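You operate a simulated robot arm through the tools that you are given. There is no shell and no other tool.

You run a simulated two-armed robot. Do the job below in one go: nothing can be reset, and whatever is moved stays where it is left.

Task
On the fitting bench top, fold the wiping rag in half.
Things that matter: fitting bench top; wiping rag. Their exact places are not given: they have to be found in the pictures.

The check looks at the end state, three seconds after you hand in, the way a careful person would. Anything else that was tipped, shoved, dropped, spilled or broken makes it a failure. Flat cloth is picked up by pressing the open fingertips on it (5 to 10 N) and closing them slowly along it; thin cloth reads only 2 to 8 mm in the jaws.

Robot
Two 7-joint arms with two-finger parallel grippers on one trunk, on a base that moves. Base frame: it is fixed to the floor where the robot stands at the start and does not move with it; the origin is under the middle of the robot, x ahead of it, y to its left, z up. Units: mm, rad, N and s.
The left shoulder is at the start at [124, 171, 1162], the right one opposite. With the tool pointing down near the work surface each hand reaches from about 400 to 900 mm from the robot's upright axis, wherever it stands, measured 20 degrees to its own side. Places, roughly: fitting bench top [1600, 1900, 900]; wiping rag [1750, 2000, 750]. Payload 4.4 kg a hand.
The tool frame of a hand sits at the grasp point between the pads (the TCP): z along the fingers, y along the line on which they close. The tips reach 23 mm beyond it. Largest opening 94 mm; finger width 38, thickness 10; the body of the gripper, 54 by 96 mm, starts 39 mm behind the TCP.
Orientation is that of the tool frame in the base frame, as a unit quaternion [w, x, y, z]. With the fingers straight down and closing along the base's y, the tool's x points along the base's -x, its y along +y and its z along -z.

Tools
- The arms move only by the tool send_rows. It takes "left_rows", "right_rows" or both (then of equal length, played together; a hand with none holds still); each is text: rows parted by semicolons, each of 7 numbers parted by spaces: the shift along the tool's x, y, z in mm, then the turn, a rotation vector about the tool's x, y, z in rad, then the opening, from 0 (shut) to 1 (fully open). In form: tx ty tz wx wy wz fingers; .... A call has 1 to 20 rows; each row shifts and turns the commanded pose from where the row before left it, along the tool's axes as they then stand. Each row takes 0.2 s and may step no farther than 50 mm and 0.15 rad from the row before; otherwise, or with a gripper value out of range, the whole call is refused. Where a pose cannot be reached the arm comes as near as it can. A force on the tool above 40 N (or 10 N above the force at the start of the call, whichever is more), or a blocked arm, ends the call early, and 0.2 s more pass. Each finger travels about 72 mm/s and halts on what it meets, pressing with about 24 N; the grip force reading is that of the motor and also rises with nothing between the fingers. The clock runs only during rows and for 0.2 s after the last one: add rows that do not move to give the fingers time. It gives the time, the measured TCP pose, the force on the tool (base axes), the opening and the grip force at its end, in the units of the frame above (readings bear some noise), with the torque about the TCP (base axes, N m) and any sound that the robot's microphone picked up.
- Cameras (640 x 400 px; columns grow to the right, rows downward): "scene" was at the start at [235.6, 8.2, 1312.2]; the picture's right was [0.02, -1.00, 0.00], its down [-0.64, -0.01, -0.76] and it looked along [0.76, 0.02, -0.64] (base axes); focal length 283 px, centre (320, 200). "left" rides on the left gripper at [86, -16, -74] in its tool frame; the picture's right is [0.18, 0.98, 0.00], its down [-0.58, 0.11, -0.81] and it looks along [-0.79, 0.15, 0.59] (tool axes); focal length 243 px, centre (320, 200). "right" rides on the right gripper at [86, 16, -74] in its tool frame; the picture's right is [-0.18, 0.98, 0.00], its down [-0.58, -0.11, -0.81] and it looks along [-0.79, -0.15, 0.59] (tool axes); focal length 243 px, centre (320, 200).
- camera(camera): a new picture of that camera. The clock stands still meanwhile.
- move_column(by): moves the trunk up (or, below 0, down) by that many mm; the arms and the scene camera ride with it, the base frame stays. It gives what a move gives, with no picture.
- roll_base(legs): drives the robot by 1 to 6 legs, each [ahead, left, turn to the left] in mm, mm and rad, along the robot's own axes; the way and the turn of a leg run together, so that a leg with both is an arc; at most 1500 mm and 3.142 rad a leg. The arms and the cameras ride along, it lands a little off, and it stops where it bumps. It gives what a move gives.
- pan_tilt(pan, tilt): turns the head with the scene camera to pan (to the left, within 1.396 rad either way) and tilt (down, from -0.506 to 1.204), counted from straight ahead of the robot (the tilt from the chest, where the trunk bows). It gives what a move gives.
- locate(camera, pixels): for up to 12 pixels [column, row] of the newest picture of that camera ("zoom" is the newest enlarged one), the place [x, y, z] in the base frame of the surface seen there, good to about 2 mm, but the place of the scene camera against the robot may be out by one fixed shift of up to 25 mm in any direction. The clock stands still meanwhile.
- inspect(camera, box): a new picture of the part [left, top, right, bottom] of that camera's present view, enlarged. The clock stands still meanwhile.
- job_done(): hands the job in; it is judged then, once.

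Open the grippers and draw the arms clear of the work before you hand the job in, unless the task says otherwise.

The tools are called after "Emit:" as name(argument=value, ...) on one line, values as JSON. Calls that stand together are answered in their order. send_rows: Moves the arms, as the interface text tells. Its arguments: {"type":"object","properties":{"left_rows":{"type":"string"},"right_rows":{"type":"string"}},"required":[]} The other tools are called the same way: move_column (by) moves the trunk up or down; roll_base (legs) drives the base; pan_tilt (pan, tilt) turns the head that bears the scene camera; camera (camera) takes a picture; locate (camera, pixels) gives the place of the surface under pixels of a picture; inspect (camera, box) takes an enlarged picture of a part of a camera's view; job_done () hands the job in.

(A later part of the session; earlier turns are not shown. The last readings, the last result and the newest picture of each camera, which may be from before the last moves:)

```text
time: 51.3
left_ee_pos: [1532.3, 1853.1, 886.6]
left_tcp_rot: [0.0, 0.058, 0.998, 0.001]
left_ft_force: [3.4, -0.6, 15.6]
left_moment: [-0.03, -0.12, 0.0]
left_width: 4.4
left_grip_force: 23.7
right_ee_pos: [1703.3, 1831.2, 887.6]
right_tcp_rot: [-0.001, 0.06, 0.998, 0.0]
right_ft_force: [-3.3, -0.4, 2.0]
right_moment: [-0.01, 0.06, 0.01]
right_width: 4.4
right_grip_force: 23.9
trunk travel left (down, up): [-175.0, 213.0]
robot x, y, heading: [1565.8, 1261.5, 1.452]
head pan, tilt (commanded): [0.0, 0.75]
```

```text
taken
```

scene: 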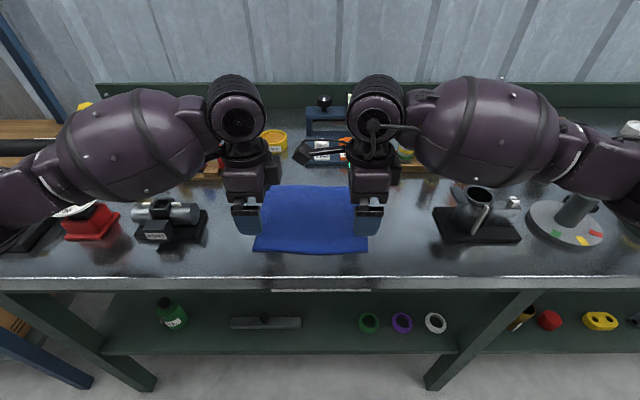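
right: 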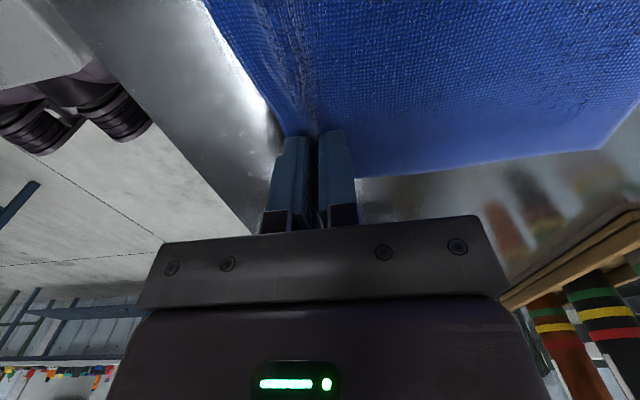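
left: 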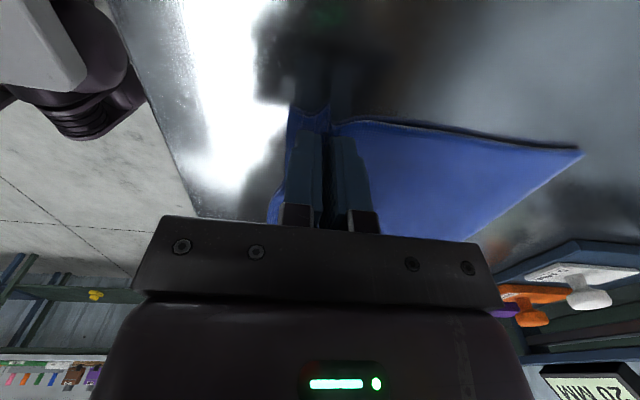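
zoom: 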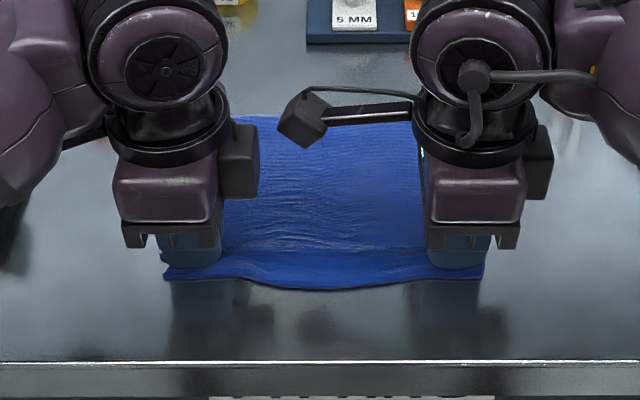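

Both jaws now hold cloth (4.4 mm each). I lift both together by 30 mm and check that the cloth comes along.

Emit:
send_rows(left_rows="0 0 -5 0 0 0 0; 0 2 -8 0 0 0 0; 0 2 -8 0 0 0 0; 0 2 -9 0 0 0 0; 0 0 0 0 0 0 0; 0 0 0 0 0 0 0", right_rows="0 0 -5 0 0 0 0; 0 2 -8 0 0 0 0; 0 2 -8 0 0 0 0; 0 2 -9 0 0 0 0; 0 0 0 0 0 0 0; 0 0 0 0 0 0 0")

Emit:
inspect(camera="scene", box=[200, 150, 420, 290])

Emit:
camera(camera="left")

Emit:
camera(camera="right")

```text
time: 52.7
left_ee_pos: [1533.4, 1858.9, 916.5]
left_tcp_rot: [0.0, 0.058, 0.998, 0.0]
left_ft_force: [3.2, 0.2, 0.1]
left_moment: [-0.02, -0.04, 0.01]
left_width: 3.8
left_grip_force: 24.2
right_ee_pos: [1706.4, 1838.8, 916.8]
right_tcp_rot: [-0.002, 0.059, 0.998, 0.0]
right_ft_force: [-2.7, -0.2, 0.4]
right_moment: [0.0, 0.06, 0.01]
right_width: 4.2
right_grip_force: 24.1
trunk travel left (down, up): [-175.0, 213.0]
robot x, y, heading: [1565.1, 1260.5, 1.457]
head pan, tilt (commanded): [0.0, 0.75]
```

```text
2.86 times, centred on (310, 220) of scene
```

zoom: 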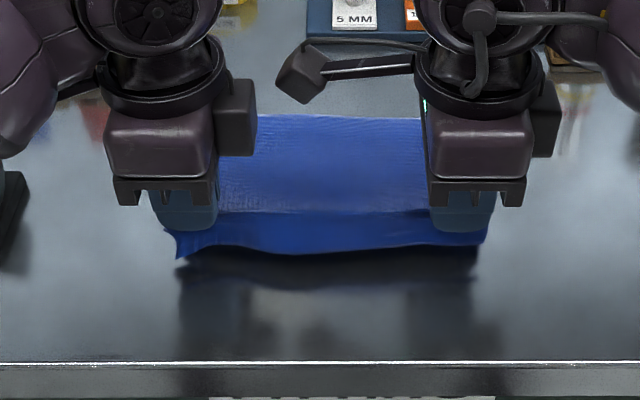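

```text
taken
```

left: 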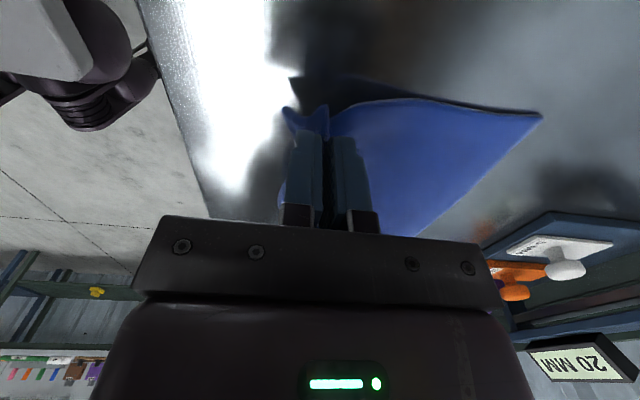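

```text
taken
```

right: 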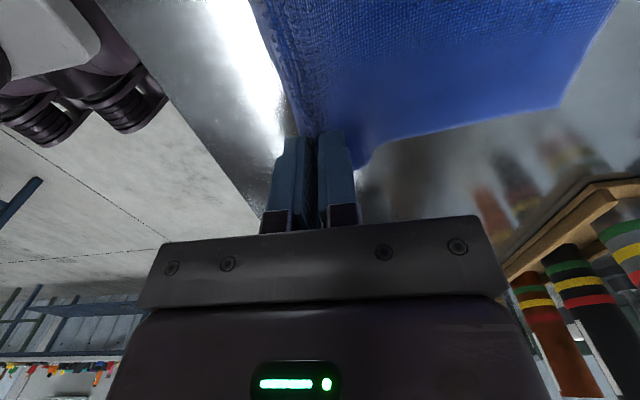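

The whole front edge lifts cleanly. I locate the back corners now (left picture (538,117), right picture (560,100)) to set the goal of the fold.

Emit:
locate(camera="left", pixels=[[536, 118], [500, 108], [500, 160], [470, 190], [430, 98], [440, 150], [415, 228], [290, 115], [320, 120]])

Emit:
locate(camera="right", pixels=[[555, 103], [575, 70], [600, 25], [500, 115], [430, 130], [380, 145], [450, 60], [295, 110]])

Emit:
locate(camera="zoom", pixels=[[270, 119], [340, 120], [410, 122], [320, 160], [320, 190]])

```text
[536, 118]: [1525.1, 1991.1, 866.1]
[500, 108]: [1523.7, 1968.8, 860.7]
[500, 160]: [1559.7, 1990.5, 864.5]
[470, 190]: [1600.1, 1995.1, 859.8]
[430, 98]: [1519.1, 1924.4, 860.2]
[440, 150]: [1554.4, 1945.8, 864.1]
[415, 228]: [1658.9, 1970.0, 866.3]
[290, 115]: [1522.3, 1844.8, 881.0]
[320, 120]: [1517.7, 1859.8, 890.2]
```

```text
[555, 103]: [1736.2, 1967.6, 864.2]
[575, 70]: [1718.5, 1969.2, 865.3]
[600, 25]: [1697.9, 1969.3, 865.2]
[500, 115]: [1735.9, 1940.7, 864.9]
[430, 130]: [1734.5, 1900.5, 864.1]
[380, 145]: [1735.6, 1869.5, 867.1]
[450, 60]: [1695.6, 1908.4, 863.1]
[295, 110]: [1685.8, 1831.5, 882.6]
```

```text
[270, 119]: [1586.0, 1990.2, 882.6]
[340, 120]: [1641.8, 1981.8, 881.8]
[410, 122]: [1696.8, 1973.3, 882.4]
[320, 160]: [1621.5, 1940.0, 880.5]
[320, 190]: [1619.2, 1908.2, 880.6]
```

Lifting by an edge leaves a tail outside the jaws that would end up turned back in a fold-over. It is neater to pinch the rag on its middle line, lift it so that both halves hang together, and lay it down doubled. I first lay the front edge back down, drawn slightly toward the front so it lies flat.

Emit:
send_rows(left_rows="0 -5 8 0 0 0 0; 0 -5 8 0 0 0 0; 0 -4 8 0 0 0 0; 0 -2 4 0 0 0 0; 0 0 0 0 0 0 0; 0 0 0 0 0 0 0", right_rows="0 -5 8 0 0 0 0; 0 -5 8 0 0 0 0; 0 -4 8 0 0 0 0; 0 -2 3 0 0 0 0; 0 0 0 0 0 0 0; 0 0 0 0 0 0 0")

Emit:
inspect(camera="scene", box=[200, 150, 420, 290])

```text
time: 54.1
left_ee_pos: [1532.3, 1844.5, 888.0]
left_tcp_rot: [0.0, 0.057, 0.998, 0.001]
left_ft_force: [3.5, 1.6, 5.6]
left_moment: [0.04, -0.03, -0.02]
left_width: 3.9
left_grip_force: 24.1
right_ee_pos: [1704.7, 1822.3, 889.7]
right_tcp_rot: [0.0, 0.06, 0.998, 0.001]
right_ft_force: [-4.2, 0.5, -0.8]
right_moment: [-0.01, 0.12, -0.02]
right_width: 4.6
right_grip_force: 24.3
trunk travel left (down, up): [-175.0, 213.0]
robot x, y, heading: [1565.6, 1260.0, 1.453]
head pan, tilt (commanded): [0.0, 0.75]
```

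```text
2.86 times, centred on (310, 220) of scene
```

zoom: 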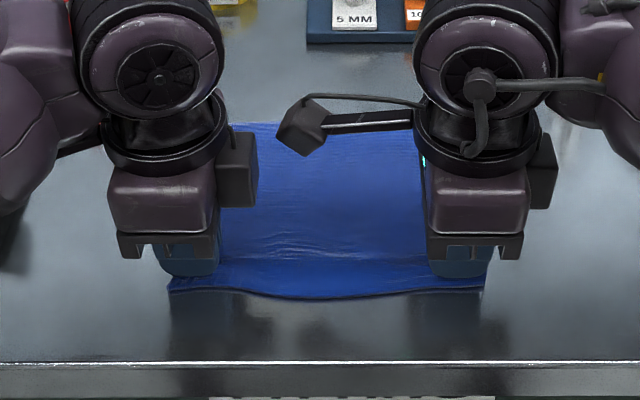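

The edge is back on the bench with the jaws lightly pressing. I open both slowly to spread the ridge flat, then lift clear.

Emit:
send_rows(left_rows="0 0 0 0 0 0 0.06; 0 0 0 0 0 0 0.1; 0 0 0 0 0 0 0.14; 0 0 0 0 0 0 0.18; 0 0 0 0 0 0 0.22; 0 0 0 0 0 0 0.26; 0 0 0 0 0 0 0.3; 0 0 0 0 0 0 0.34; 0 0 -4 0 0 0 0.34; 0 0 -20 0 0 0 0.34; 0 0 -40 0 0 0 0.34; 0 0 -30 0 0 0 0.34; 0 0 0 0 0 0 0.34", right_rows="0 0 1 0 0 0 0.06; 0 0 0.5 0 0 0 0.1; 0 0 0 0 0 0 0.14; 0 0 0 0 0 0 0.18; 0 0 0 0 0 0 0.22; 0 0 0 0 0 0 0.26; 0 0 0 0 0 0 0.3; 0 0 0 0 0 0 0.34; 0 0 -4 0 0 0 0.34; 0 0 -20 0 0 0 0.34; 0 0 -40 0 0 0 0.34; 0 0 -30 0 0 0 0.34; 0 0 0 0 0 0 0.34")

Emit:
inspect(camera="scene", box=[200, 150, 420, 290])

Emit:
camera(camera="left")

Emit:
camera(camera="right")

```text
time: 56.9
left_ee_pos: [1531.8, 1845.5, 981.8]
left_tcp_rot: [0.0, 0.058, 0.998, 0.0]
left_ft_force: [-0.6, -0.2, 0.2]
left_moment: [-0.02, 0.03, 0.01]
left_width: 32.1
left_grip_force: 0.2
right_ee_pos: [1703.9, 1822.6, 981.3]
right_tcp_rot: [-0.002, 0.059, 0.998, -0.001]
right_ft_force: [0.5, -0.3, -0.6]
right_moment: [-0.02, 0.0, 0.0]
right_width: 31.9
right_grip_force: 0.1
trunk travel left (down, up): [-175.0, 213.0]
robot x, y, heading: [1564.9, 1260.0, 1.449]
head pan, tilt (commanded): [0.0, 0.75]
```

```text
2.86 times, centred on (310, 220) of scene
```

zoom: 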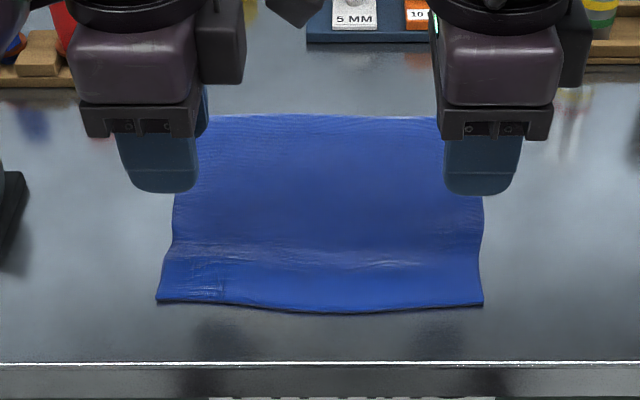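

```text
taken
```

left: 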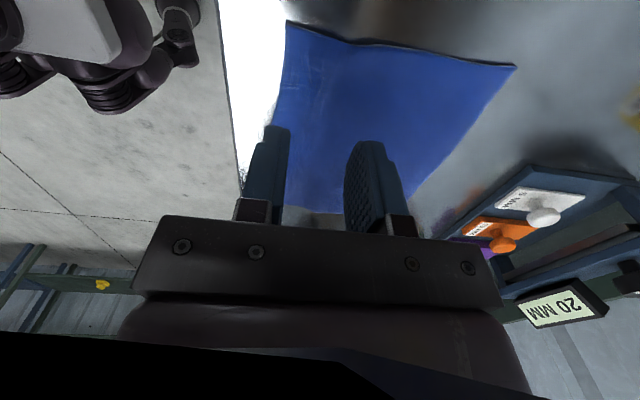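

```text
taken
```

right: 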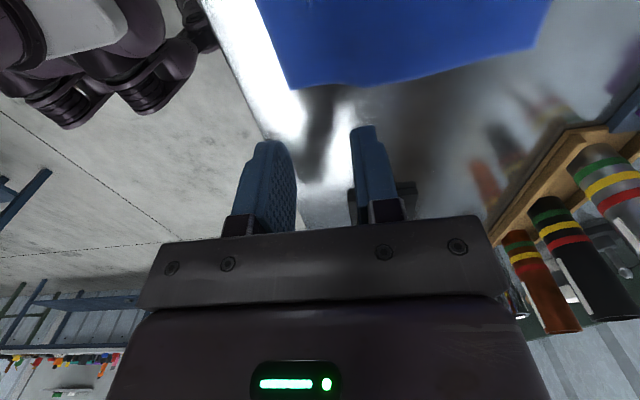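

The rag lies nearly flat again. I locate its corners and edges anew from both wrist pictures.

Emit:
locate(camera="left", pixels=[[290, 26], [509, 68], [287, 206], [400, 46], [345, 40], [280, 90], [410, 200], [470, 130], [320, 210], [455, 60]])

Emit:
locate(camera="right", pixels=[[294, 85], [270, 35], [360, 82], [420, 78], [480, 62], [528, 44], [545, 10], [400, 40]])

Emit:
locate(camera="zoom", pixels=[[160, 298], [480, 302], [320, 309], [212, 119], [320, 117], [430, 121], [176, 215], [480, 215], [320, 215]])

```text
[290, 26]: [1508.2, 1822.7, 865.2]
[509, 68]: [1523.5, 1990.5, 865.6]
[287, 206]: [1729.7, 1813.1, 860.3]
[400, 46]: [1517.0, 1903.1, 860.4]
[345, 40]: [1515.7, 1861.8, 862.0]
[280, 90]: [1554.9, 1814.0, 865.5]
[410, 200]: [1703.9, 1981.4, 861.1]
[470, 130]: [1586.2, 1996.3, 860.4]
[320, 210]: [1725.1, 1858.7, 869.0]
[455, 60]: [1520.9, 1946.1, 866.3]
```

```text
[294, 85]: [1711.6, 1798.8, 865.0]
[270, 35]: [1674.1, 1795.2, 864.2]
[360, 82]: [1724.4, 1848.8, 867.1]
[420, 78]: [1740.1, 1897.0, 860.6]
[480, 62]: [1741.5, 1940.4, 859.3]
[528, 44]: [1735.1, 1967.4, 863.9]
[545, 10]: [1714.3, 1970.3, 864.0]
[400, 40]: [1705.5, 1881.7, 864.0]
```

```text
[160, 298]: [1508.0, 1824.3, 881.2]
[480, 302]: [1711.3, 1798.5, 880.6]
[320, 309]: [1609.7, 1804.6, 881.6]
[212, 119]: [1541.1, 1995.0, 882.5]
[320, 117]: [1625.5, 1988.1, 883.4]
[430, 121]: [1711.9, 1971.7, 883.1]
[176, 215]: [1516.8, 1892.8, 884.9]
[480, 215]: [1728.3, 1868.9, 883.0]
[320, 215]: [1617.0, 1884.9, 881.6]
```

Corners now: front (1507,1821) and (1714,1797), back (1524,1993) and (1738,1970); the middle line runs from about (1515,1903) to (1725,1880). I move both hands over that line, 19 mm in from each side, and lower to just above the cloth.

Emit:
send_rows(left_rows="2 28 0 0 0 0 0.36; 2.3 27.3 0 0 0 0 0.36; 0 0 30 0 0 0 0.36; 0 0 30 0 0 0 0.36; 0 0 29 0 0 0 0.36; 0 0 0 0 0 0 0.36; 0 0 0 0 0 0 0.36", right_rows="2 30 0 0 0 0 0.36; 2.4 29.4 0 0 0 0 0.36; 0 0 30 0 0 0 0.36; 0 0 30 0 0 0 0.36; 0 0 29 0 0 0 0.36; 0 0 0 0 0 0 0.36; 0 0 0 0 0 0 0.36")

Emit:
inspect(camera="scene", box=[200, 150, 420, 290])

Emit:
camera(camera="left")

Emit:
camera(camera="right")

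```text
time: 58.5
left_ee_pos: [1533.4, 1899.7, 894.3]
left_tcp_rot: [0.0, 0.058, 0.998, 0.0]
left_ft_force: [0.7, 0.2, -1.0]
left_moment: [0.0, 0.02, 0.0]
left_width: 33.8
left_grip_force: 0.1
right_ee_pos: [1705.6, 1881.7, 891.1]
right_tcp_rot: [-0.001, 0.059, 0.998, 0.0]
right_ft_force: [-0.2, 0.0, -0.6]
right_moment: [-0.01, -0.02, -0.01]
right_width: 33.9
right_grip_force: 0.1
trunk travel left (down, up): [-175.0, 213.0]
robot x, y, heading: [1568.5, 1259.9, 1.46]
head pan, tilt (commanded): [0.0, 0.75]
```

```text
2.86 times, centred on (310, 220) of scene
```

zoom: 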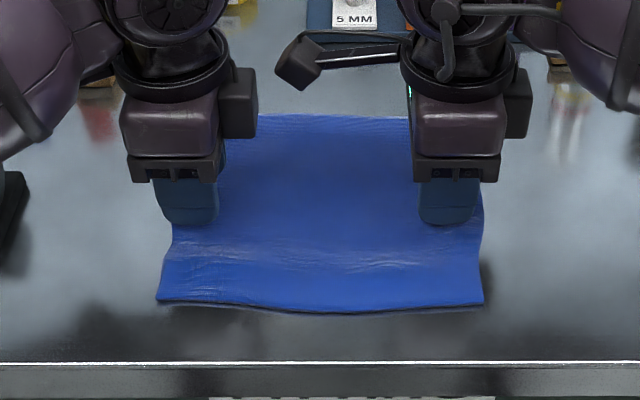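

```text
taken
```

left: 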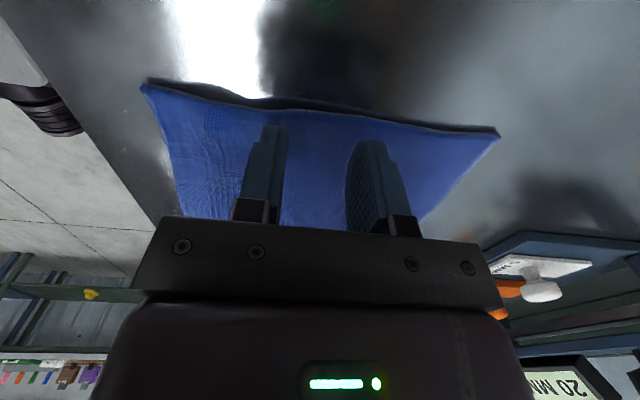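

```text
taken
```

right: 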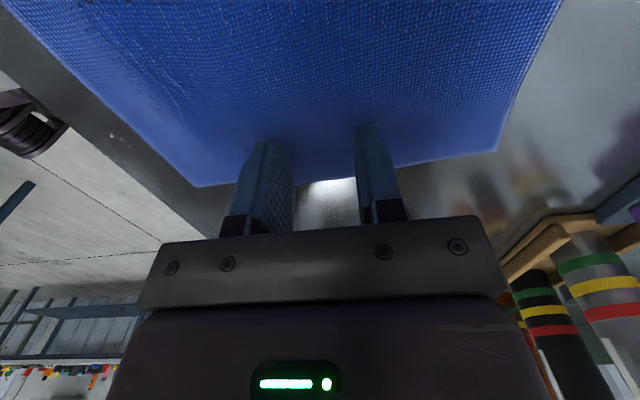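

The views are good for measuring. I locate the corners once more from here: left picture (147,90), (494,136), and right picture (200,182), (493,148).

Emit:
locate(camera="left", pixels=[[148, 90], [494, 136], [250, 105], [330, 115], [420, 128], [160, 120]])

Emit:
locate(camera="right", pixels=[[200, 182], [492, 148], [230, 178], [320, 165], [420, 158], [130, 120], [520, 80]])

```text
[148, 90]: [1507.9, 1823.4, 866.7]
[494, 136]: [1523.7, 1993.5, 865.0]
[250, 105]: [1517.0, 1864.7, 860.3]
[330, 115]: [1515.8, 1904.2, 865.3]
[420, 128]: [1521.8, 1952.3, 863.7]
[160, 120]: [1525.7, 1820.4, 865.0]
```

```text
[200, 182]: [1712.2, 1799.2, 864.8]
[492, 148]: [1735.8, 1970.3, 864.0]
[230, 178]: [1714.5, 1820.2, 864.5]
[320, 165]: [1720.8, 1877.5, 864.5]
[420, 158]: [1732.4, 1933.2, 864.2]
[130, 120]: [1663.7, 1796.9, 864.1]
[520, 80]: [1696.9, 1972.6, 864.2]
```

The hands stand about 93.5 mm from the back edge and 80–83 mm from the front, with some 6 mm hidden in wrinkles at the front, so I shift both about 3 mm ahead to the true middle and lower to contact.

Emit:
send_rows(left_rows="0 3 0 0 0 0 0.36; 0 0 2 0 0 0 0.36; 0 0 2 0 0 0 0.36; 0 0 1 0 0 0 0.36; 0 0 1 0 0 0 0.36; 0 0 0 0 0 0 0.36", right_rows="0 2.5 0 0 0 0 0.36; 0 0 2 0 0 0 0.36; 0 0 1 0 0 0 0.36; 0 0 1 0 0 0 0.36; 0 0 0.5 0 0 0 0.36; 0 0 0 0 0 0 0.36")

```text
time: 59.9
left_ee_pos: [1532.9, 1902.9, 886.5]
left_tcp_rot: [0.0, 0.058, 0.998, 0.0]
left_ft_force: [0.3, 0.0, 3.3]
left_moment: [0.02, -0.03, -0.03]
left_width: 34.0
left_grip_force: 0.0
right_ee_pos: [1706.1, 1883.2, 889.0]
right_tcp_rot: [-0.001, 0.059, 0.998, 0.0]
right_ft_force: [-0.1, -0.2, 0.2]
right_moment: [0.0, -0.01, -0.02]
right_width: 34.0
right_grip_force: 0.1
trunk travel left (down, up): [-175.0, 213.0]
robot x, y, heading: [1565.0, 1258.4, 1.455]
head pan, tilt (commanded): [0.0, 0.75]
```

The left touches with 3.3 N; the right not yet. I press a bit more: left 0.8 mm, right 2.2 mm.

Emit:
send_rows(left_rows="0 0 0.4 0 0 0 0.36; 0 0 0.4 0 0 0 0.36; 0 0 0 0 0 0 0.36; 0 0 0 0 0 0 0.36", right_rows="0 0 1 0 0 0 0.36; 0 0 0.7 0 0 0 0.36; 0 0 0.5 0 0 0 0.36; 0 0 0 0 0 0 0.36")

```text
time: 60.9
left_ee_pos: [1534.2, 1902.9, 886.3]
left_tcp_rot: [0.0, 0.058, 0.998, 0.001]
left_ft_force: [1.3, 0.6, 5.6]
left_moment: [-0.02, -0.05, -0.01]
left_width: 34.0
left_grip_force: 0.1
right_ee_pos: [1706.8, 1883.4, 886.6]
right_tcp_rot: [-0.002, 0.059, 0.998, 0.0]
right_ft_force: [-1.3, 0.1, 3.1]
right_moment: [0.02, 0.03, -0.05]
right_width: 33.9
right_grip_force: 0.1
trunk travel left (down, up): [-175.0, 213.0]
robot x, y, heading: [1566.7, 1262.7, 1.453]
head pan, tilt (commanded): [0.0, 0.75]
```

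Now 5.6 N left and 3.1 N right; I add a little to reach about 9 N on both.

Emit:
send_rows(left_rows="0 0 0.3 0 0 0 0.36; 0 0 0.3 0 0 0 0.36; 0 0 0 0 0 0 0.36; 0 0 0 0 0 0 0.36", right_rows="0 0 0.5 0 0 0 0.36; 0 0 0.5 0 0 0 0.36; 0 0 0 0 0 0 0.36; 0 0 0 0 0 0 0.36")

```text
time: 61.9
left_ee_pos: [1533.9, 1901.6, 886.6]
left_tcp_rot: [0.0, 0.057, 0.998, 0.001]
left_ft_force: [0.1, 3.5, 7.6]
left_moment: [0.04, 0.0, -0.03]
left_width: 33.9
left_grip_force: 0.1
right_ee_pos: [1706.5, 1883.1, 888.2]
right_tcp_rot: [-0.001, 0.06, 0.998, 0.001]
right_ft_force: [-2.3, 0.8, 9.4]
right_moment: [0.03, 0.03, -0.01]
right_width: 33.8
right_grip_force: 0.0
trunk travel left (down, up): [-175.0, 213.0]
robot x, y, heading: [1565.1, 1263.1, 1.452]
head pan, tilt (commanded): [0.0, 0.75]
```

Both press rightly (7.6 N and 9.4 N). I close both jaws slowly on the middle line.

Emit:
send_rows(left_rows="0 0 0 0 0 0 0.34; 0 0 0.2 0 0 0 0.32; 0 0 0 0 0 0 0.30; 0 0 0 0 0 0 0.28; 0 0 0 0 0 0 0.26; 0 0 0 0 0 0 0.24; 0 0 0 0 0 0 0.22; 0 0 0 0 0 0 0.20; 0 0 0 0 0 0 0.18; 0 0 0 0 0 0 0.16; 0 0 0 0 0 0 0.14; 0 0 0 0 0 0 0.12; 0 0 0 0 0 0 0.10; 0 0 0 0 0 0 0.08; 0 0 0 0 0 0 0.06; 0 0 0 0 0 0 0.04; 0 0 0 0 0 0 0.02; 0 0 0 0 0 0 0; 0 0 0 0 0 0 0; 0 0 0 0 0 0 0", right_rows="0 0 0 0 0 0 0.34; 0 0 0 0 0 0 0.32; 0 0 0 0 0 0 0.30; 0 0 0 0 0 0 0.28; 0 0 0 0 0 0 0.26; 0 0 0 0 0 0 0.24; 0 0 0 0 0 0 0.22; 0 0 0 0 0 0 0.20; 0 0 0 0 0 0 0.18; 0 0 0 0 0 0 0.16; 0 0 0 0 0 0 0.14; 0 0 0 0 0 0 0.12; 0 0 0 0 0 0 0.10; 0 0 0 0 0 0 0.08; 0 0 0 0 0 0 0.06; 0 0 0 0 0 0 0.04; 0 0 0 0 0 0 0.02; 0 0 0 0 0 0 0; 0 0 0 0 0 0 0; 0 0 0 0 0 0 0")

Emit:
inspect(camera="scene", box=[200, 150, 420, 290])

Emit:
camera(camera="left")

Emit:
camera(camera="right")

```text
time: 66.1
left_ee_pos: [1534.0, 1900.1, 887.3]
left_tcp_rot: [0.0, 0.059, 0.998, 0.001]
left_ft_force: [4.0, -0.1, 7.5]
left_moment: [-0.02, -0.11, 0.0]
left_width: 4.9
left_grip_force: 24.1
right_ee_pos: [1706.7, 1882.8, 887.8]
right_tcp_rot: [-0.001, 0.059, 0.998, 0.001]
right_ft_force: [-4.4, 0.6, 14.3]
right_moment: [0.04, 0.15, -0.01]
right_width: 5.0
right_grip_force: 24.2
trunk travel left (down, up): [-175.0, 213.0]
robot x, y, heading: [1566.4, 1261.2, 1.455]
head pan, tilt (commanded): [0.0, 0.75]
```

```text
2.86 times, centred on (310, 220) of scene
```

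zoom: 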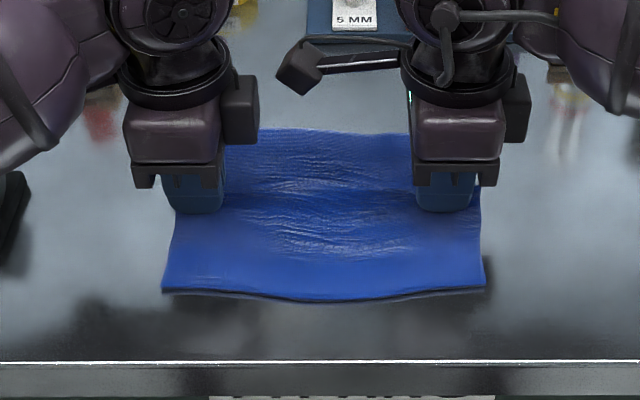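

```text
taken
```

left: 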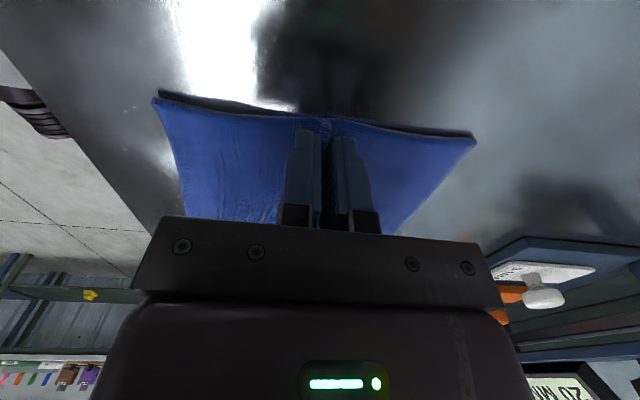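

```text
taken
```

right: 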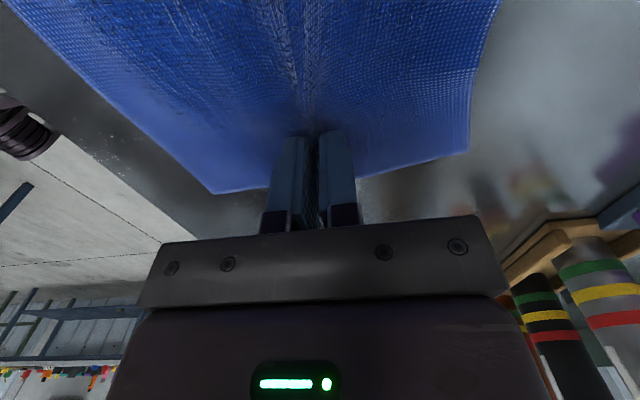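

Both jaws hold the middle ridge (4.9 and 5.0 mm). I measure how the front and back edges lie about the pinch before lifting.

Emit:
locate(camera="left", pixels=[[160, 101], [470, 139], [240, 115], [400, 132]])

Emit:
locate(camera="right", pixels=[[217, 187], [464, 150], [180, 165], [485, 60]])

```text
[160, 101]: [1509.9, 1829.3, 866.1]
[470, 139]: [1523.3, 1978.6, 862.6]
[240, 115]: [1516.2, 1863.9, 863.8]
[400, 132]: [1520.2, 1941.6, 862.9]
```

```text
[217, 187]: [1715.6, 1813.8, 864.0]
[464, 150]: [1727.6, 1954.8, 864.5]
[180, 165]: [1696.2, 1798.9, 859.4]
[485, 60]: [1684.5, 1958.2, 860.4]
```

The pinch is nearly symmetrical (left 77/75 mm, right 75/71 mm plus the wrinkle at the front). I lift both hands straight up by 110 mm so the halves hang down freely.

Emit:
send_rows(left_rows="0 0 -5 0 0 0 0; 0 0 -8 0 0 0 0; 0 0 -10 0 0 0 0; 0 0 -10 0 0 0 0; 0 0 -10 0 0 0 0; 0 0 -10 0 0 0 0; 0 0 -10 0 0 0 0; 0 0 -10 0 0 0 0; 0 0 -10 0 0 0 0; 0 0 -10 0 0 0 0; 0 0 -10 0 0 0 0; 0 0 -7 0 0 0 0; 0 0 0 0 0 0 0; 0 0 0 0 0 0 0; 0 0 0 0 0 0 0; 0 0 0 0 0 0 0", right_rows="0 0 -5 0 0 0 0; 0 0 -8 0 0 0 0; 0 0 -10 0 0 0 0; 0 0 -10 0 0 0 0; 0 0 -10 0 0 0 0; 0 0 -10 0 0 0 0; 0 0 -10 0 0 0 0; 0 0 -10 0 0 0 0; 0 0 -10 0 0 0 0; 0 0 -10 0 0 0 0; 0 0 -10 0 0 0 0; 0 0 -7 0 0 0 0; 0 0 0 0 0 0 0; 0 0 0 0 0 0 0; 0 0 0 0 0 0 0; 0 0 0 0 0 0 0")

Emit:
inspect(camera="scene", box=[180, 130, 440, 292])

Emit:
camera(camera="left")

Emit:
camera(camera="right")

```text
time: 69.5
left_ee_pos: [1534.4, 1901.4, 994.6]
left_tcp_rot: [-0.001, 0.058, 0.998, -0.001]
left_ft_force: [3.3, -0.5, -0.2]
left_moment: [0.01, -0.09, 0.05]
left_width: 4.6
left_grip_force: 24.2
right_ee_pos: [1707.6, 1883.3, 995.8]
right_tcp_rot: [-0.001, 0.06, 0.998, -0.001]
right_ft_force: [-3.0, -0.2, -0.3]
right_moment: [0.03, 0.05, -0.02]
right_width: 5.1
right_grip_force: 24.3
trunk travel left (down, up): [-175.0, 213.0]
robot x, y, heading: [1568.4, 1263.1, 1.454]
head pan, tilt (commanded): [0.0, 0.75]
```

```text
2.46 times, centred on (310, 211) of scene
```

zoom: 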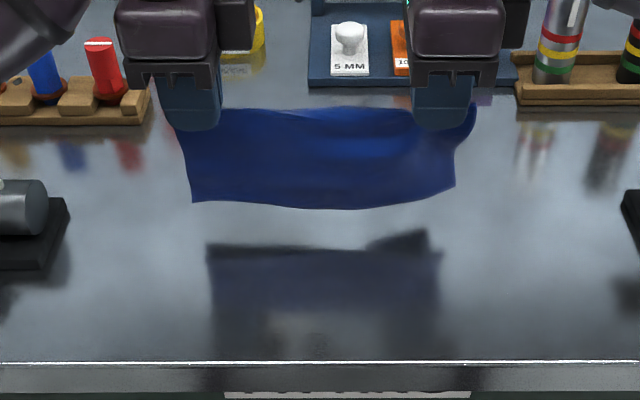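

```text
taken
```

left: 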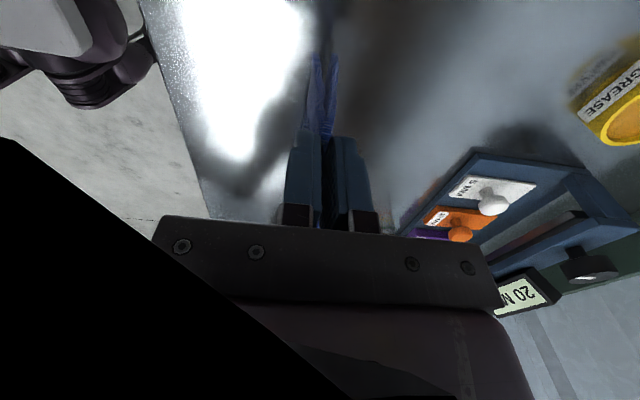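

```text
taken
```

right: 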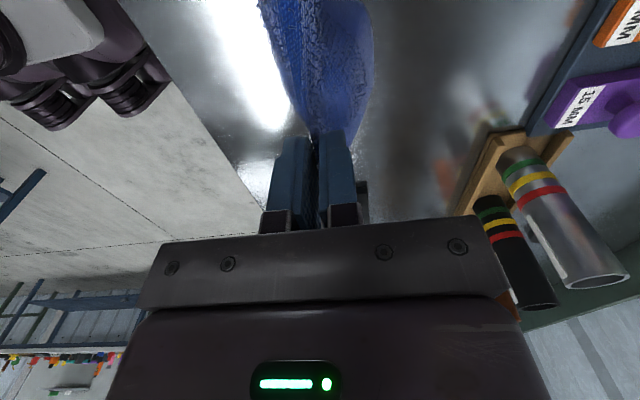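

The rag now hangs doubled over the jaws, clear of the bench. I enlarge the left and right wrist views to see how the two halves hang.

Emit:
inspect(camera="left", box=[240, 0, 432, 120])

Emit:
inspect(camera="right", box=[200, 0, 424, 140])

```text
3.33 times, centred on (336, 60) of left
```

zoom: 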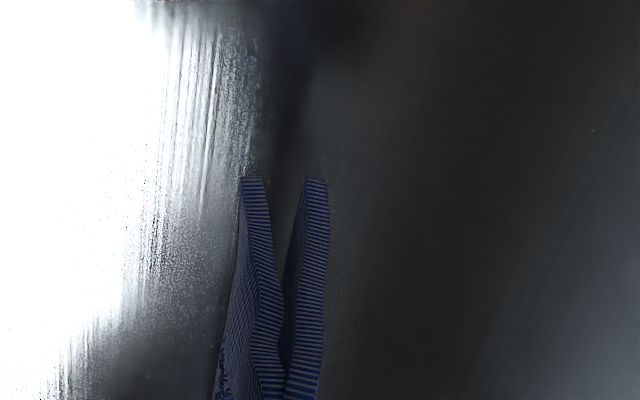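

```text
2.86 times, centred on (312, 70) of right
```

zoom: 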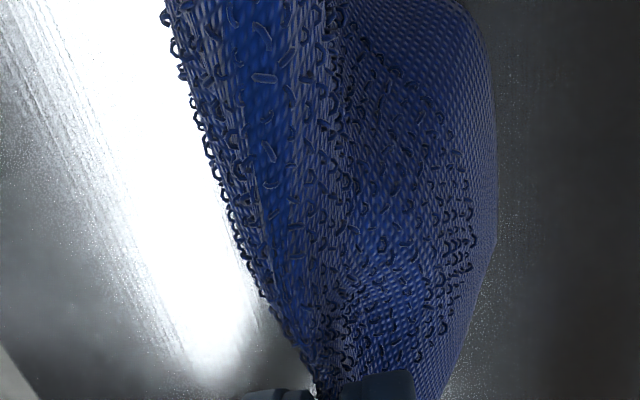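

At the left end both plies end level (zoom (252,180) and (316,180)). I locate those ply ends and the bottom edge of the front ply.

Emit:
locate(camera="left", pixels=[[315, 56], [335, 56], [316, 90], [333, 90]])

Emit:
camera(camera="scene")

Emit:
locate(camera="scene", pixels=[[260, 210], [280, 213], [310, 214], [340, 210], [362, 204], [370, 180], [310, 190], [300, 240]])

```text
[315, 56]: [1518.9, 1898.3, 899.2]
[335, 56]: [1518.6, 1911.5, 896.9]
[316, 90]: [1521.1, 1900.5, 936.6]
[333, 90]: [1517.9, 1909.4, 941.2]
```

```text
taken
```

scene: 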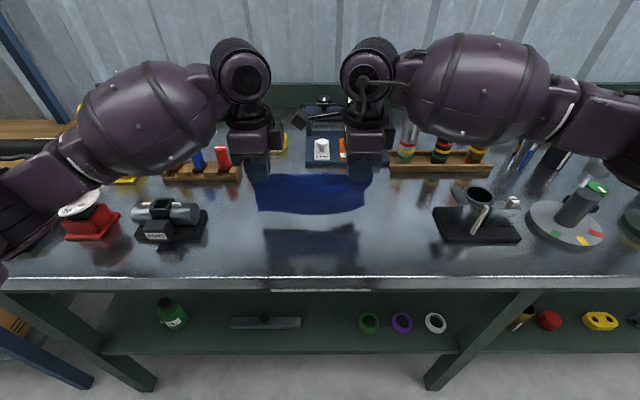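

```text
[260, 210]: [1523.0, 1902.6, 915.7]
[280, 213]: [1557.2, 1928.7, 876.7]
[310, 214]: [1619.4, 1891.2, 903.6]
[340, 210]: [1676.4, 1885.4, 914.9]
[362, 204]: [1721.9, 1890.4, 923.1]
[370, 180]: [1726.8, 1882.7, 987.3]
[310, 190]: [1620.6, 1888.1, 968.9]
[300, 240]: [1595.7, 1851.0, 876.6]
```

Plies hang level at the left; the rag's bottom is about 30 mm above the bench. I now tilt both hands step by step so the fingers point ahead and down, which will let the fold strip drop flat toward the front when released; first 0.3 rad to test the reach.

Emit:
send_rows(left_rows="0 10 0 0 0 0 0; 0 10 0 -0.1 0 0 0; 0 10 0 -0.1 0 0 0; 0 10 0 -0.1 0 0 0; 0 0 0 0 0 0 0; 0 0 0 0 0 0 0", right_rows="0 10 0 0 0 0 0; 0 10 0 -0.1 0 0 0; 0 10 0 -0.1 0 0 0; 0 10 0 -0.1 0 0 0; 0 0 0 0 0 0 0; 0 0 0 0 0 0 0")

Emit:
camera(camera="scene")

```text
time: 70.9
left_ee_pos: [1538.7, 1941.4, 998.2]
left_tcp_rot: [0.009, 0.057, 0.987, 0.149]
left_ft_force: [2.6, 0.0, 0.6]
left_moment: [-0.08, -0.07, -0.03]
left_width: 4.6
left_grip_force: 24.0
right_ee_pos: [1712.3, 1923.9, 997.8]
right_tcp_rot: [0.009, 0.06, 0.987, 0.15]
right_ft_force: [-3.4, 0.3, -0.5]
right_moment: [-0.07, 0.06, 0.03]
right_width: 4.6
right_grip_force: 24.3
trunk travel left (down, up): [-175.0, 213.0]
robot x, y, heading: [1566.4, 1258.4, 1.451]
head pan, tilt (commanded): [0.0, 0.75]
```

```text
taken
```

scene: 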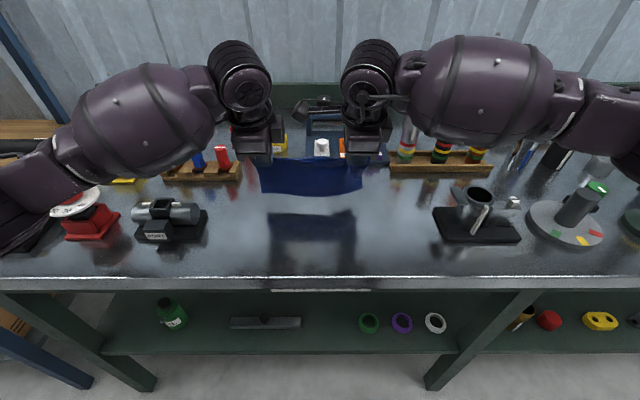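

The tilt works and the fingers now point slightly ahead. I tilt on by another 0.35 rad.

Emit:
send_rows(left_rows="0 0 0 -0.09 0 0 0; 0 0 0 -0.09 0 0 0; 0 0 0 -0.09 0 0 0; 0 0 0 -0.08 0 0 0; 0 0 0 0 0 0 0; 0 0 0 0 0 0 0", right_rows="0 0 0 -0.09 0 0 0; 0 0 0 -0.09 0 0 0; 0 0 0 -0.09 0 0 0; 0 0 0 -0.08 0 0 0; 0 0 0 0 0 0 0; 0 0 0 0 0 0 0")

Emit:
camera(camera="scene")

Emit:
camera(camera="left")

Emit:
camera(camera="right")

```text
time: 72.3
left_ee_pos: [1538.0, 1941.7, 997.9]
left_tcp_rot: [0.019, 0.054, 0.946, 0.319]
left_ft_force: [2.2, -0.5, 0.5]
left_moment: [-0.1, -0.04, -0.04]
left_width: 4.4
left_grip_force: 24.2
right_ee_pos: [1711.8, 1924.1, 997.7]
right_tcp_rot: [0.018, 0.056, 0.946, 0.318]
right_ft_force: [-3.5, 0.9, 0.0]
right_moment: [-0.05, 0.09, 0.03]
right_width: 4.5
right_grip_force: 23.8
trunk travel left (down, up): [-175.0, 213.0]
robot x, y, heading: [1567.8, 1259.0, 1.452]
head pan, tilt (commanded): [0.0, 0.75]
```

```text
taken
```

scene: 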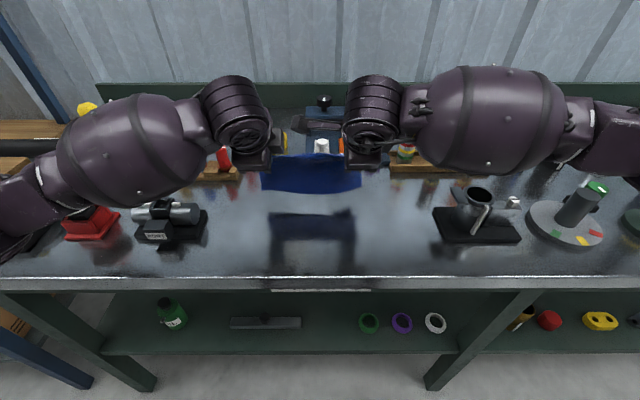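

```text
taken
```

left: 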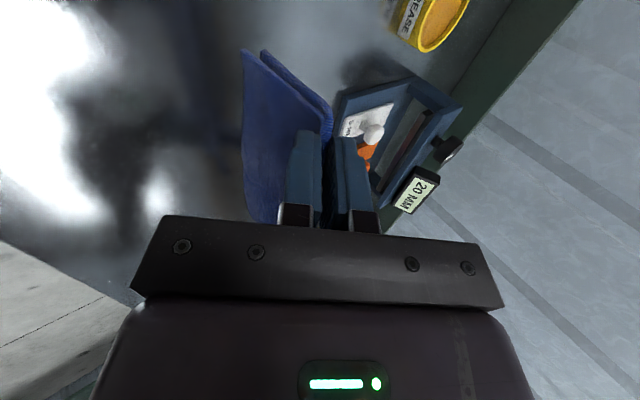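

```text
taken
```

right: 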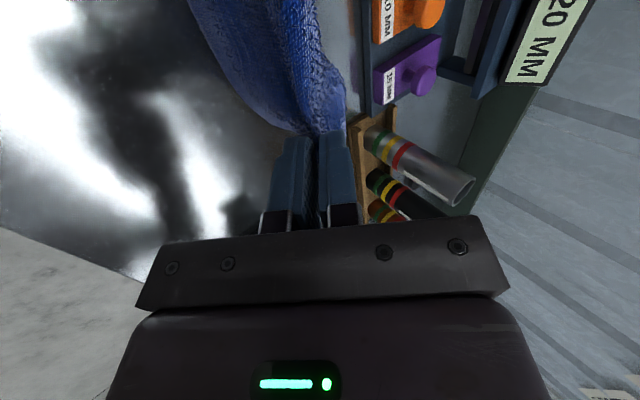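

Both hands are tilted about 0.65 rad. I locate the hanging ply ends in the left picture ((247,58) and (264,56)) to know the distance to the bench.

Emit:
locate(camera="left", pixels=[[247, 60], [266, 58], [250, 150], [300, 80], [320, 100], [200, 80]])

Emit:
locate(camera="scene", pixels=[[265, 188], [290, 192], [320, 192], [345, 188], [358, 184], [320, 170]])

```text
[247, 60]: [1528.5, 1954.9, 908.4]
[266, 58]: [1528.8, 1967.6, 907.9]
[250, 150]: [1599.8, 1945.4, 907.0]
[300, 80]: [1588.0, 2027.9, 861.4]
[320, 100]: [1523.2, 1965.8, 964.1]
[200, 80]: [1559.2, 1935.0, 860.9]
```

```text
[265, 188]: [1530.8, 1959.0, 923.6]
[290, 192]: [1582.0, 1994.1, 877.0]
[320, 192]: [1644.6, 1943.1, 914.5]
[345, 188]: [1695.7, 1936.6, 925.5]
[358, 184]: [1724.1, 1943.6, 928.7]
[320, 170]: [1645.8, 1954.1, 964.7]
```

The ply ends are about 43 mm above the bench. I lower the hands 36 mm and then start drawing them toward the robot while going down, so that both halves trail to the back; then I look.

Emit:
send_rows(left_rows="0 -7.26 9.55 0 0 0 0; 0 -7.26 9.55 0 0 0 0; 0 -7.26 9.55 0 0 0 0; 0 -7.2 -0.45 0 0 0 0; 0 -9.4 -0.86 0 0 0 0; 0 -10.8 -0.67 0 0 0 0; 0 -11.4 0.13 0 0 0 0; 0 0 0 0 0 0 0", right_rows="0 -7.26 9.55 0 0 0 0; 0 -7.26 9.55 0 0 0 0; 0 -7.26 9.55 0 0 0 0; 0 -7.2 -0.45 0 0 0 0; 0 -9.4 -0.86 0 0 0 0; 0 -10.8 -0.67 0 0 0 0; 0 -11.4 0.13 0 0 0 0; 0 0 0 0 0 0 0")

Emit:
inspect(camera="scene", box=[180, 130, 440, 292])

Emit:
camera(camera="left")

Emit:
camera(camera="right")

```text
time: 74.1
left_ee_pos: [1535.2, 1910.3, 939.8]
left_tcp_rot: [0.019, 0.054, 0.946, 0.319]
left_ft_force: [2.7, -0.1, -0.1]
left_moment: [-0.09, -0.01, -0.05]
left_width: 4.1
left_grip_force: 24.2
right_ee_pos: [1708.6, 1890.8, 938.2]
right_tcp_rot: [0.018, 0.056, 0.946, 0.317]
right_ft_force: [-2.6, 0.0, 0.2]
right_moment: [-0.08, 0.05, 0.03]
right_width: 4.6
right_grip_force: 23.6
trunk travel left (down, up): [-175.0, 213.0]
robot x, y, heading: [1568.4, 1260.7, 1.457]
head pan, tilt (commanded): [0.0, 0.75]
```

```text
2.46 times, centred on (310, 211) of scene
```

zoom: 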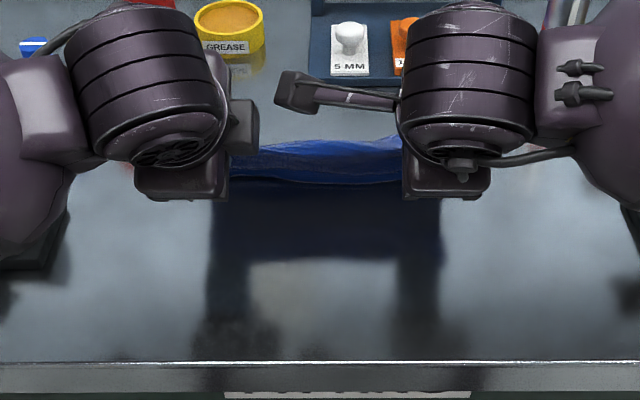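

```text
taken
```

left: 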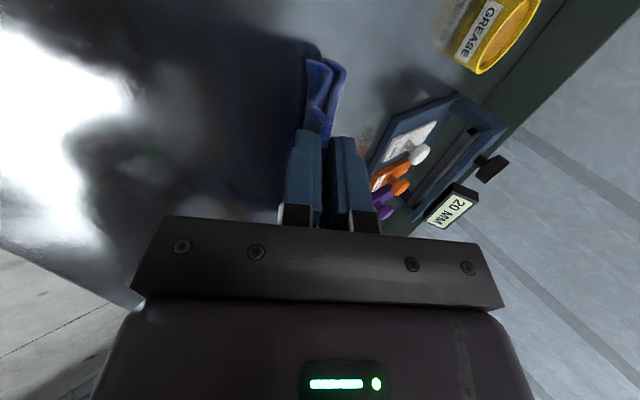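

```text
taken
```

right: 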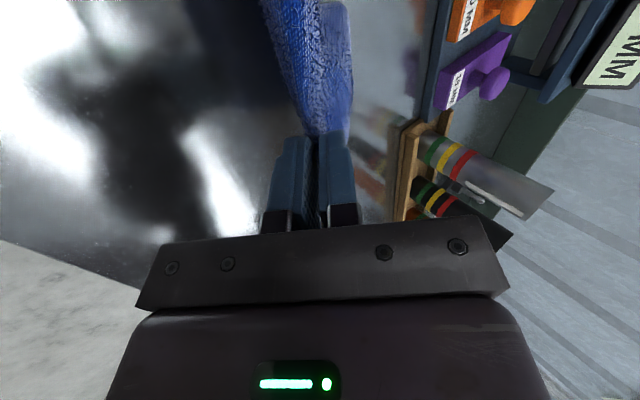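

Both halves trail to the back behind the jaws. I keep drawing toward the robot and down until the tips are about 15 mm above the bench.

Emit:
send_rows(left_rows="0 -11.4 0.13 0 0 0 0; 0 -11.2 1.53 0 0 0 0; 0 -11.2 1.53 0 0 0 0; 0 -10.4 2.13 0 0 0 0; 0 -10.4 2.13 0 0 0 0; 0 -7.6 1.75 0 0 0 0; 0 0 0 0 0 0 0; 0 0 0 0 0 0 0", right_rows="0 -11.4 0.13 0 0 0 0; 0 -11.2 1.53 0 0 0 0; 0 -11.2 1.53 0 0 0 0; 0 -10.4 2.13 0 0 0 0; 0 -10.4 2.13 0 0 0 0; 0 -7.6 1.75 0 0 0 0; 0 0 0 0 0 0 0; 0 0 0 0 0 0 0")

Emit:
inspect(camera="scene", box=[180, 130, 440, 292])

Emit:
camera(camera="left")

Emit:
camera(camera="right")

```text
time: 75.9
left_ee_pos: [1529.7, 1865.7, 895.5]
left_tcp_rot: [0.019, 0.055, 0.946, 0.319]
left_ft_force: [3.1, 0.3, -0.1]
left_moment: [-0.09, -0.04, -0.04]
left_width: 4.5
left_grip_force: 24.1
right_ee_pos: [1703.0, 1848.4, 894.7]
right_tcp_rot: [0.018, 0.057, 0.946, 0.318]
right_ft_force: [-2.9, 0.3, -0.2]
right_moment: [-0.07, 0.04, 0.04]
right_width: 4.6
right_grip_force: 24.0
trunk travel left (down, up): [-175.0, 213.0]
robot x, y, heading: [1571.5, 1260.5, 1.455]
head pan, tilt (commanded): [0.0, 0.75]
```

```text
2.46 times, centred on (310, 211) of scene
```

zoom: 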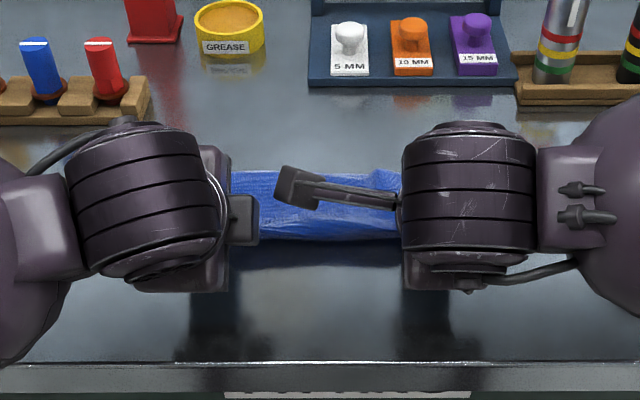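

```text
taken
```

left: 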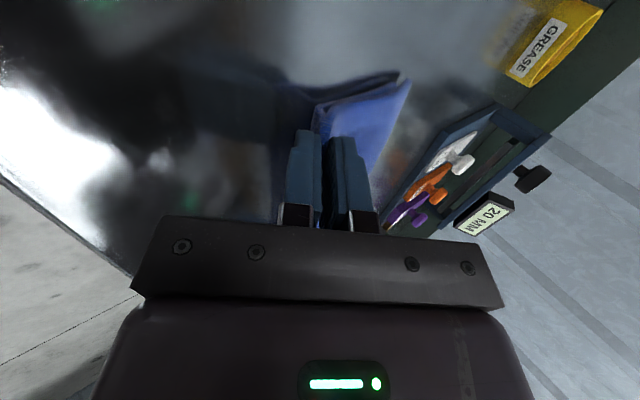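

```text
taken
```

right: 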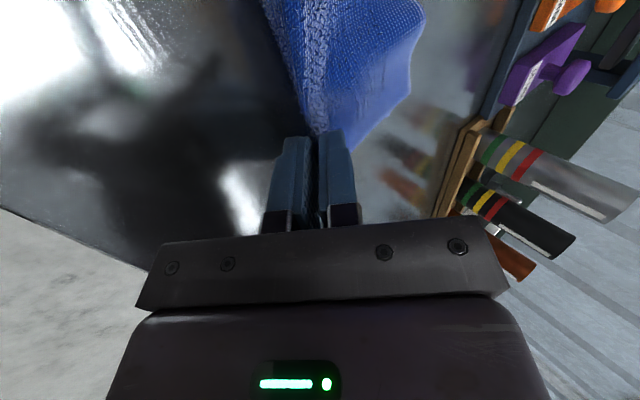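

The doubled rag lies behind the jaws with its edges to the back. I draw 8 mm more toward the robot and 7 mm down to straighten it, without letting go yet.

Emit:
send_rows(left_rows="0 -5.6 0.76 0 0 0 0; 0 -5 -0.03 0 0 0 0; 0 0 0 0 0 0 0; 0 0 0 0 0 0 0", right_rows="0 -5.6 0.76 0 0 0 0; 0 -5 -0.03 0 0 0 0; 0 0 0 0 0 0 0; 0 0 0 0 0 0 0")

Emit:
camera(camera="left")

Emit:
camera(camera="right")

Emit:
inspect(camera="left", box=[272, 40, 432, 140])

```text
time: 76.9
left_ee_pos: [1528.7, 1857.8, 889.0]
left_tcp_rot: [0.019, 0.054, 0.946, 0.32]
left_ft_force: [3.1, 1.3, 1.9]
left_moment: [0.0, -0.05, -0.05]
left_width: 4.5
left_grip_force: 23.8
right_ee_pos: [1702.8, 1840.8, 889.1]
right_tcp_rot: [0.018, 0.057, 0.946, 0.319]
right_ft_force: [-1.9, 0.4, 0.4]
right_moment: [-0.02, 0.09, 0.02]
right_width: 5.0
right_grip_force: 24.1
trunk travel left (down, up): [-175.0, 213.0]
robot x, y, heading: [1572.6, 1264.9, 1.461]
head pan, tilt (commanded): [0.0, 0.75]
```

```text
taken
```

left: 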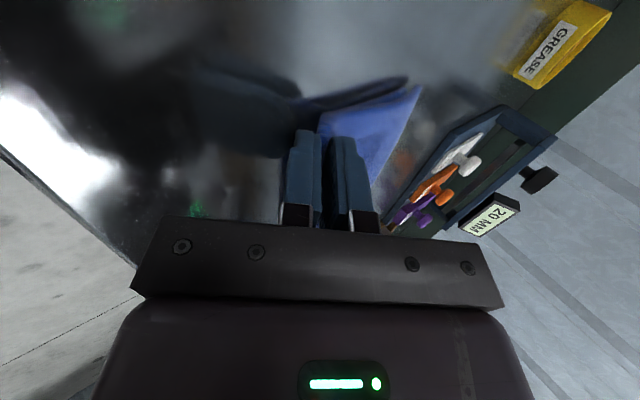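

```text
taken
```

right: 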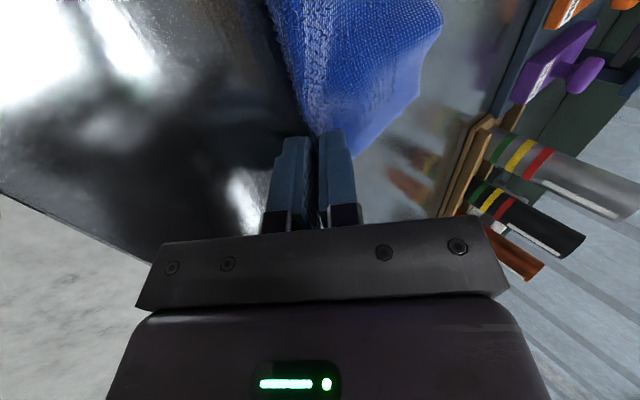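

```text
4.00 times, centred on (352, 90) of left
```

zoom: 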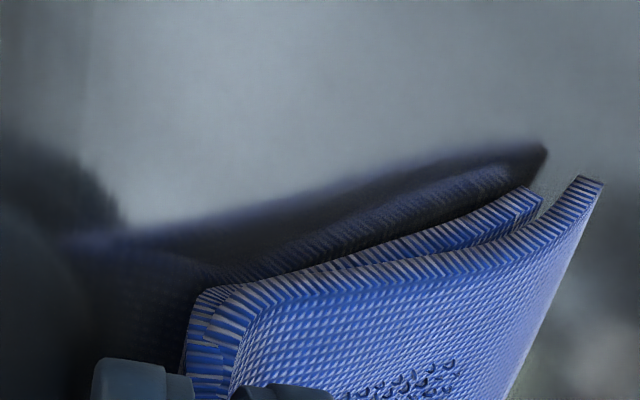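

The zoom shows the two ply ends at the left: upper at (588,184), lower at (535,197). I locate both, and the right side's ends, to judge how well they match.

Emit:
locate(camera="zoom", pixels=[[588, 184], [595, 182], [537, 196], [530, 205], [400, 270], [400, 300], [545, 150], [560, 260]])

Emit:
inspect(camera="right", box=[260, 0, 484, 140])

```text
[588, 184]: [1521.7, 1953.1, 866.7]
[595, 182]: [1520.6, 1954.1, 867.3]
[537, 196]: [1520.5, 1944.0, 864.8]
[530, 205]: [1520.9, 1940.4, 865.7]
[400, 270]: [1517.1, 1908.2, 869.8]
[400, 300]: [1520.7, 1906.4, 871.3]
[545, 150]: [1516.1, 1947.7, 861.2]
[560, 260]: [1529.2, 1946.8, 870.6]
```

```text
2.86 times, centred on (372, 70) of right
```

zoom: 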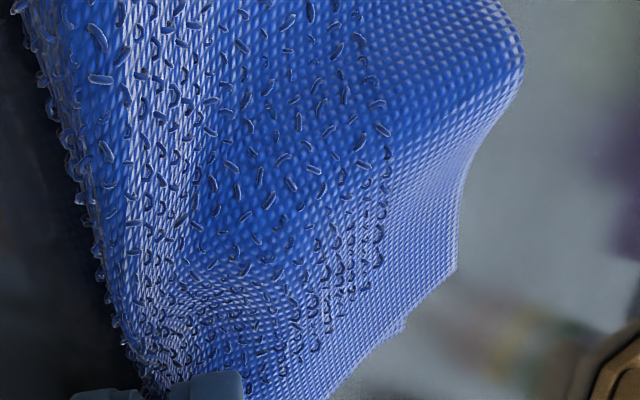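

I locate the right-side ply ends: zoom (452,268), (402,322), and along the back edge (520,70).

Emit:
locate(camera="zoom", pixels=[[450, 265], [400, 328], [405, 318], [460, 200], [515, 80], [470, 150], [350, 360], [300, 200]])

```text
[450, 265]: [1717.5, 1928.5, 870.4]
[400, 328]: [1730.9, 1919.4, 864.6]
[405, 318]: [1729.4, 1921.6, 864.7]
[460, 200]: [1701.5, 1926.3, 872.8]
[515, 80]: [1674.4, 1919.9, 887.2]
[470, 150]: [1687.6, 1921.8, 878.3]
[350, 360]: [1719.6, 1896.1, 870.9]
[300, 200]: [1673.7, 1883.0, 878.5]
```

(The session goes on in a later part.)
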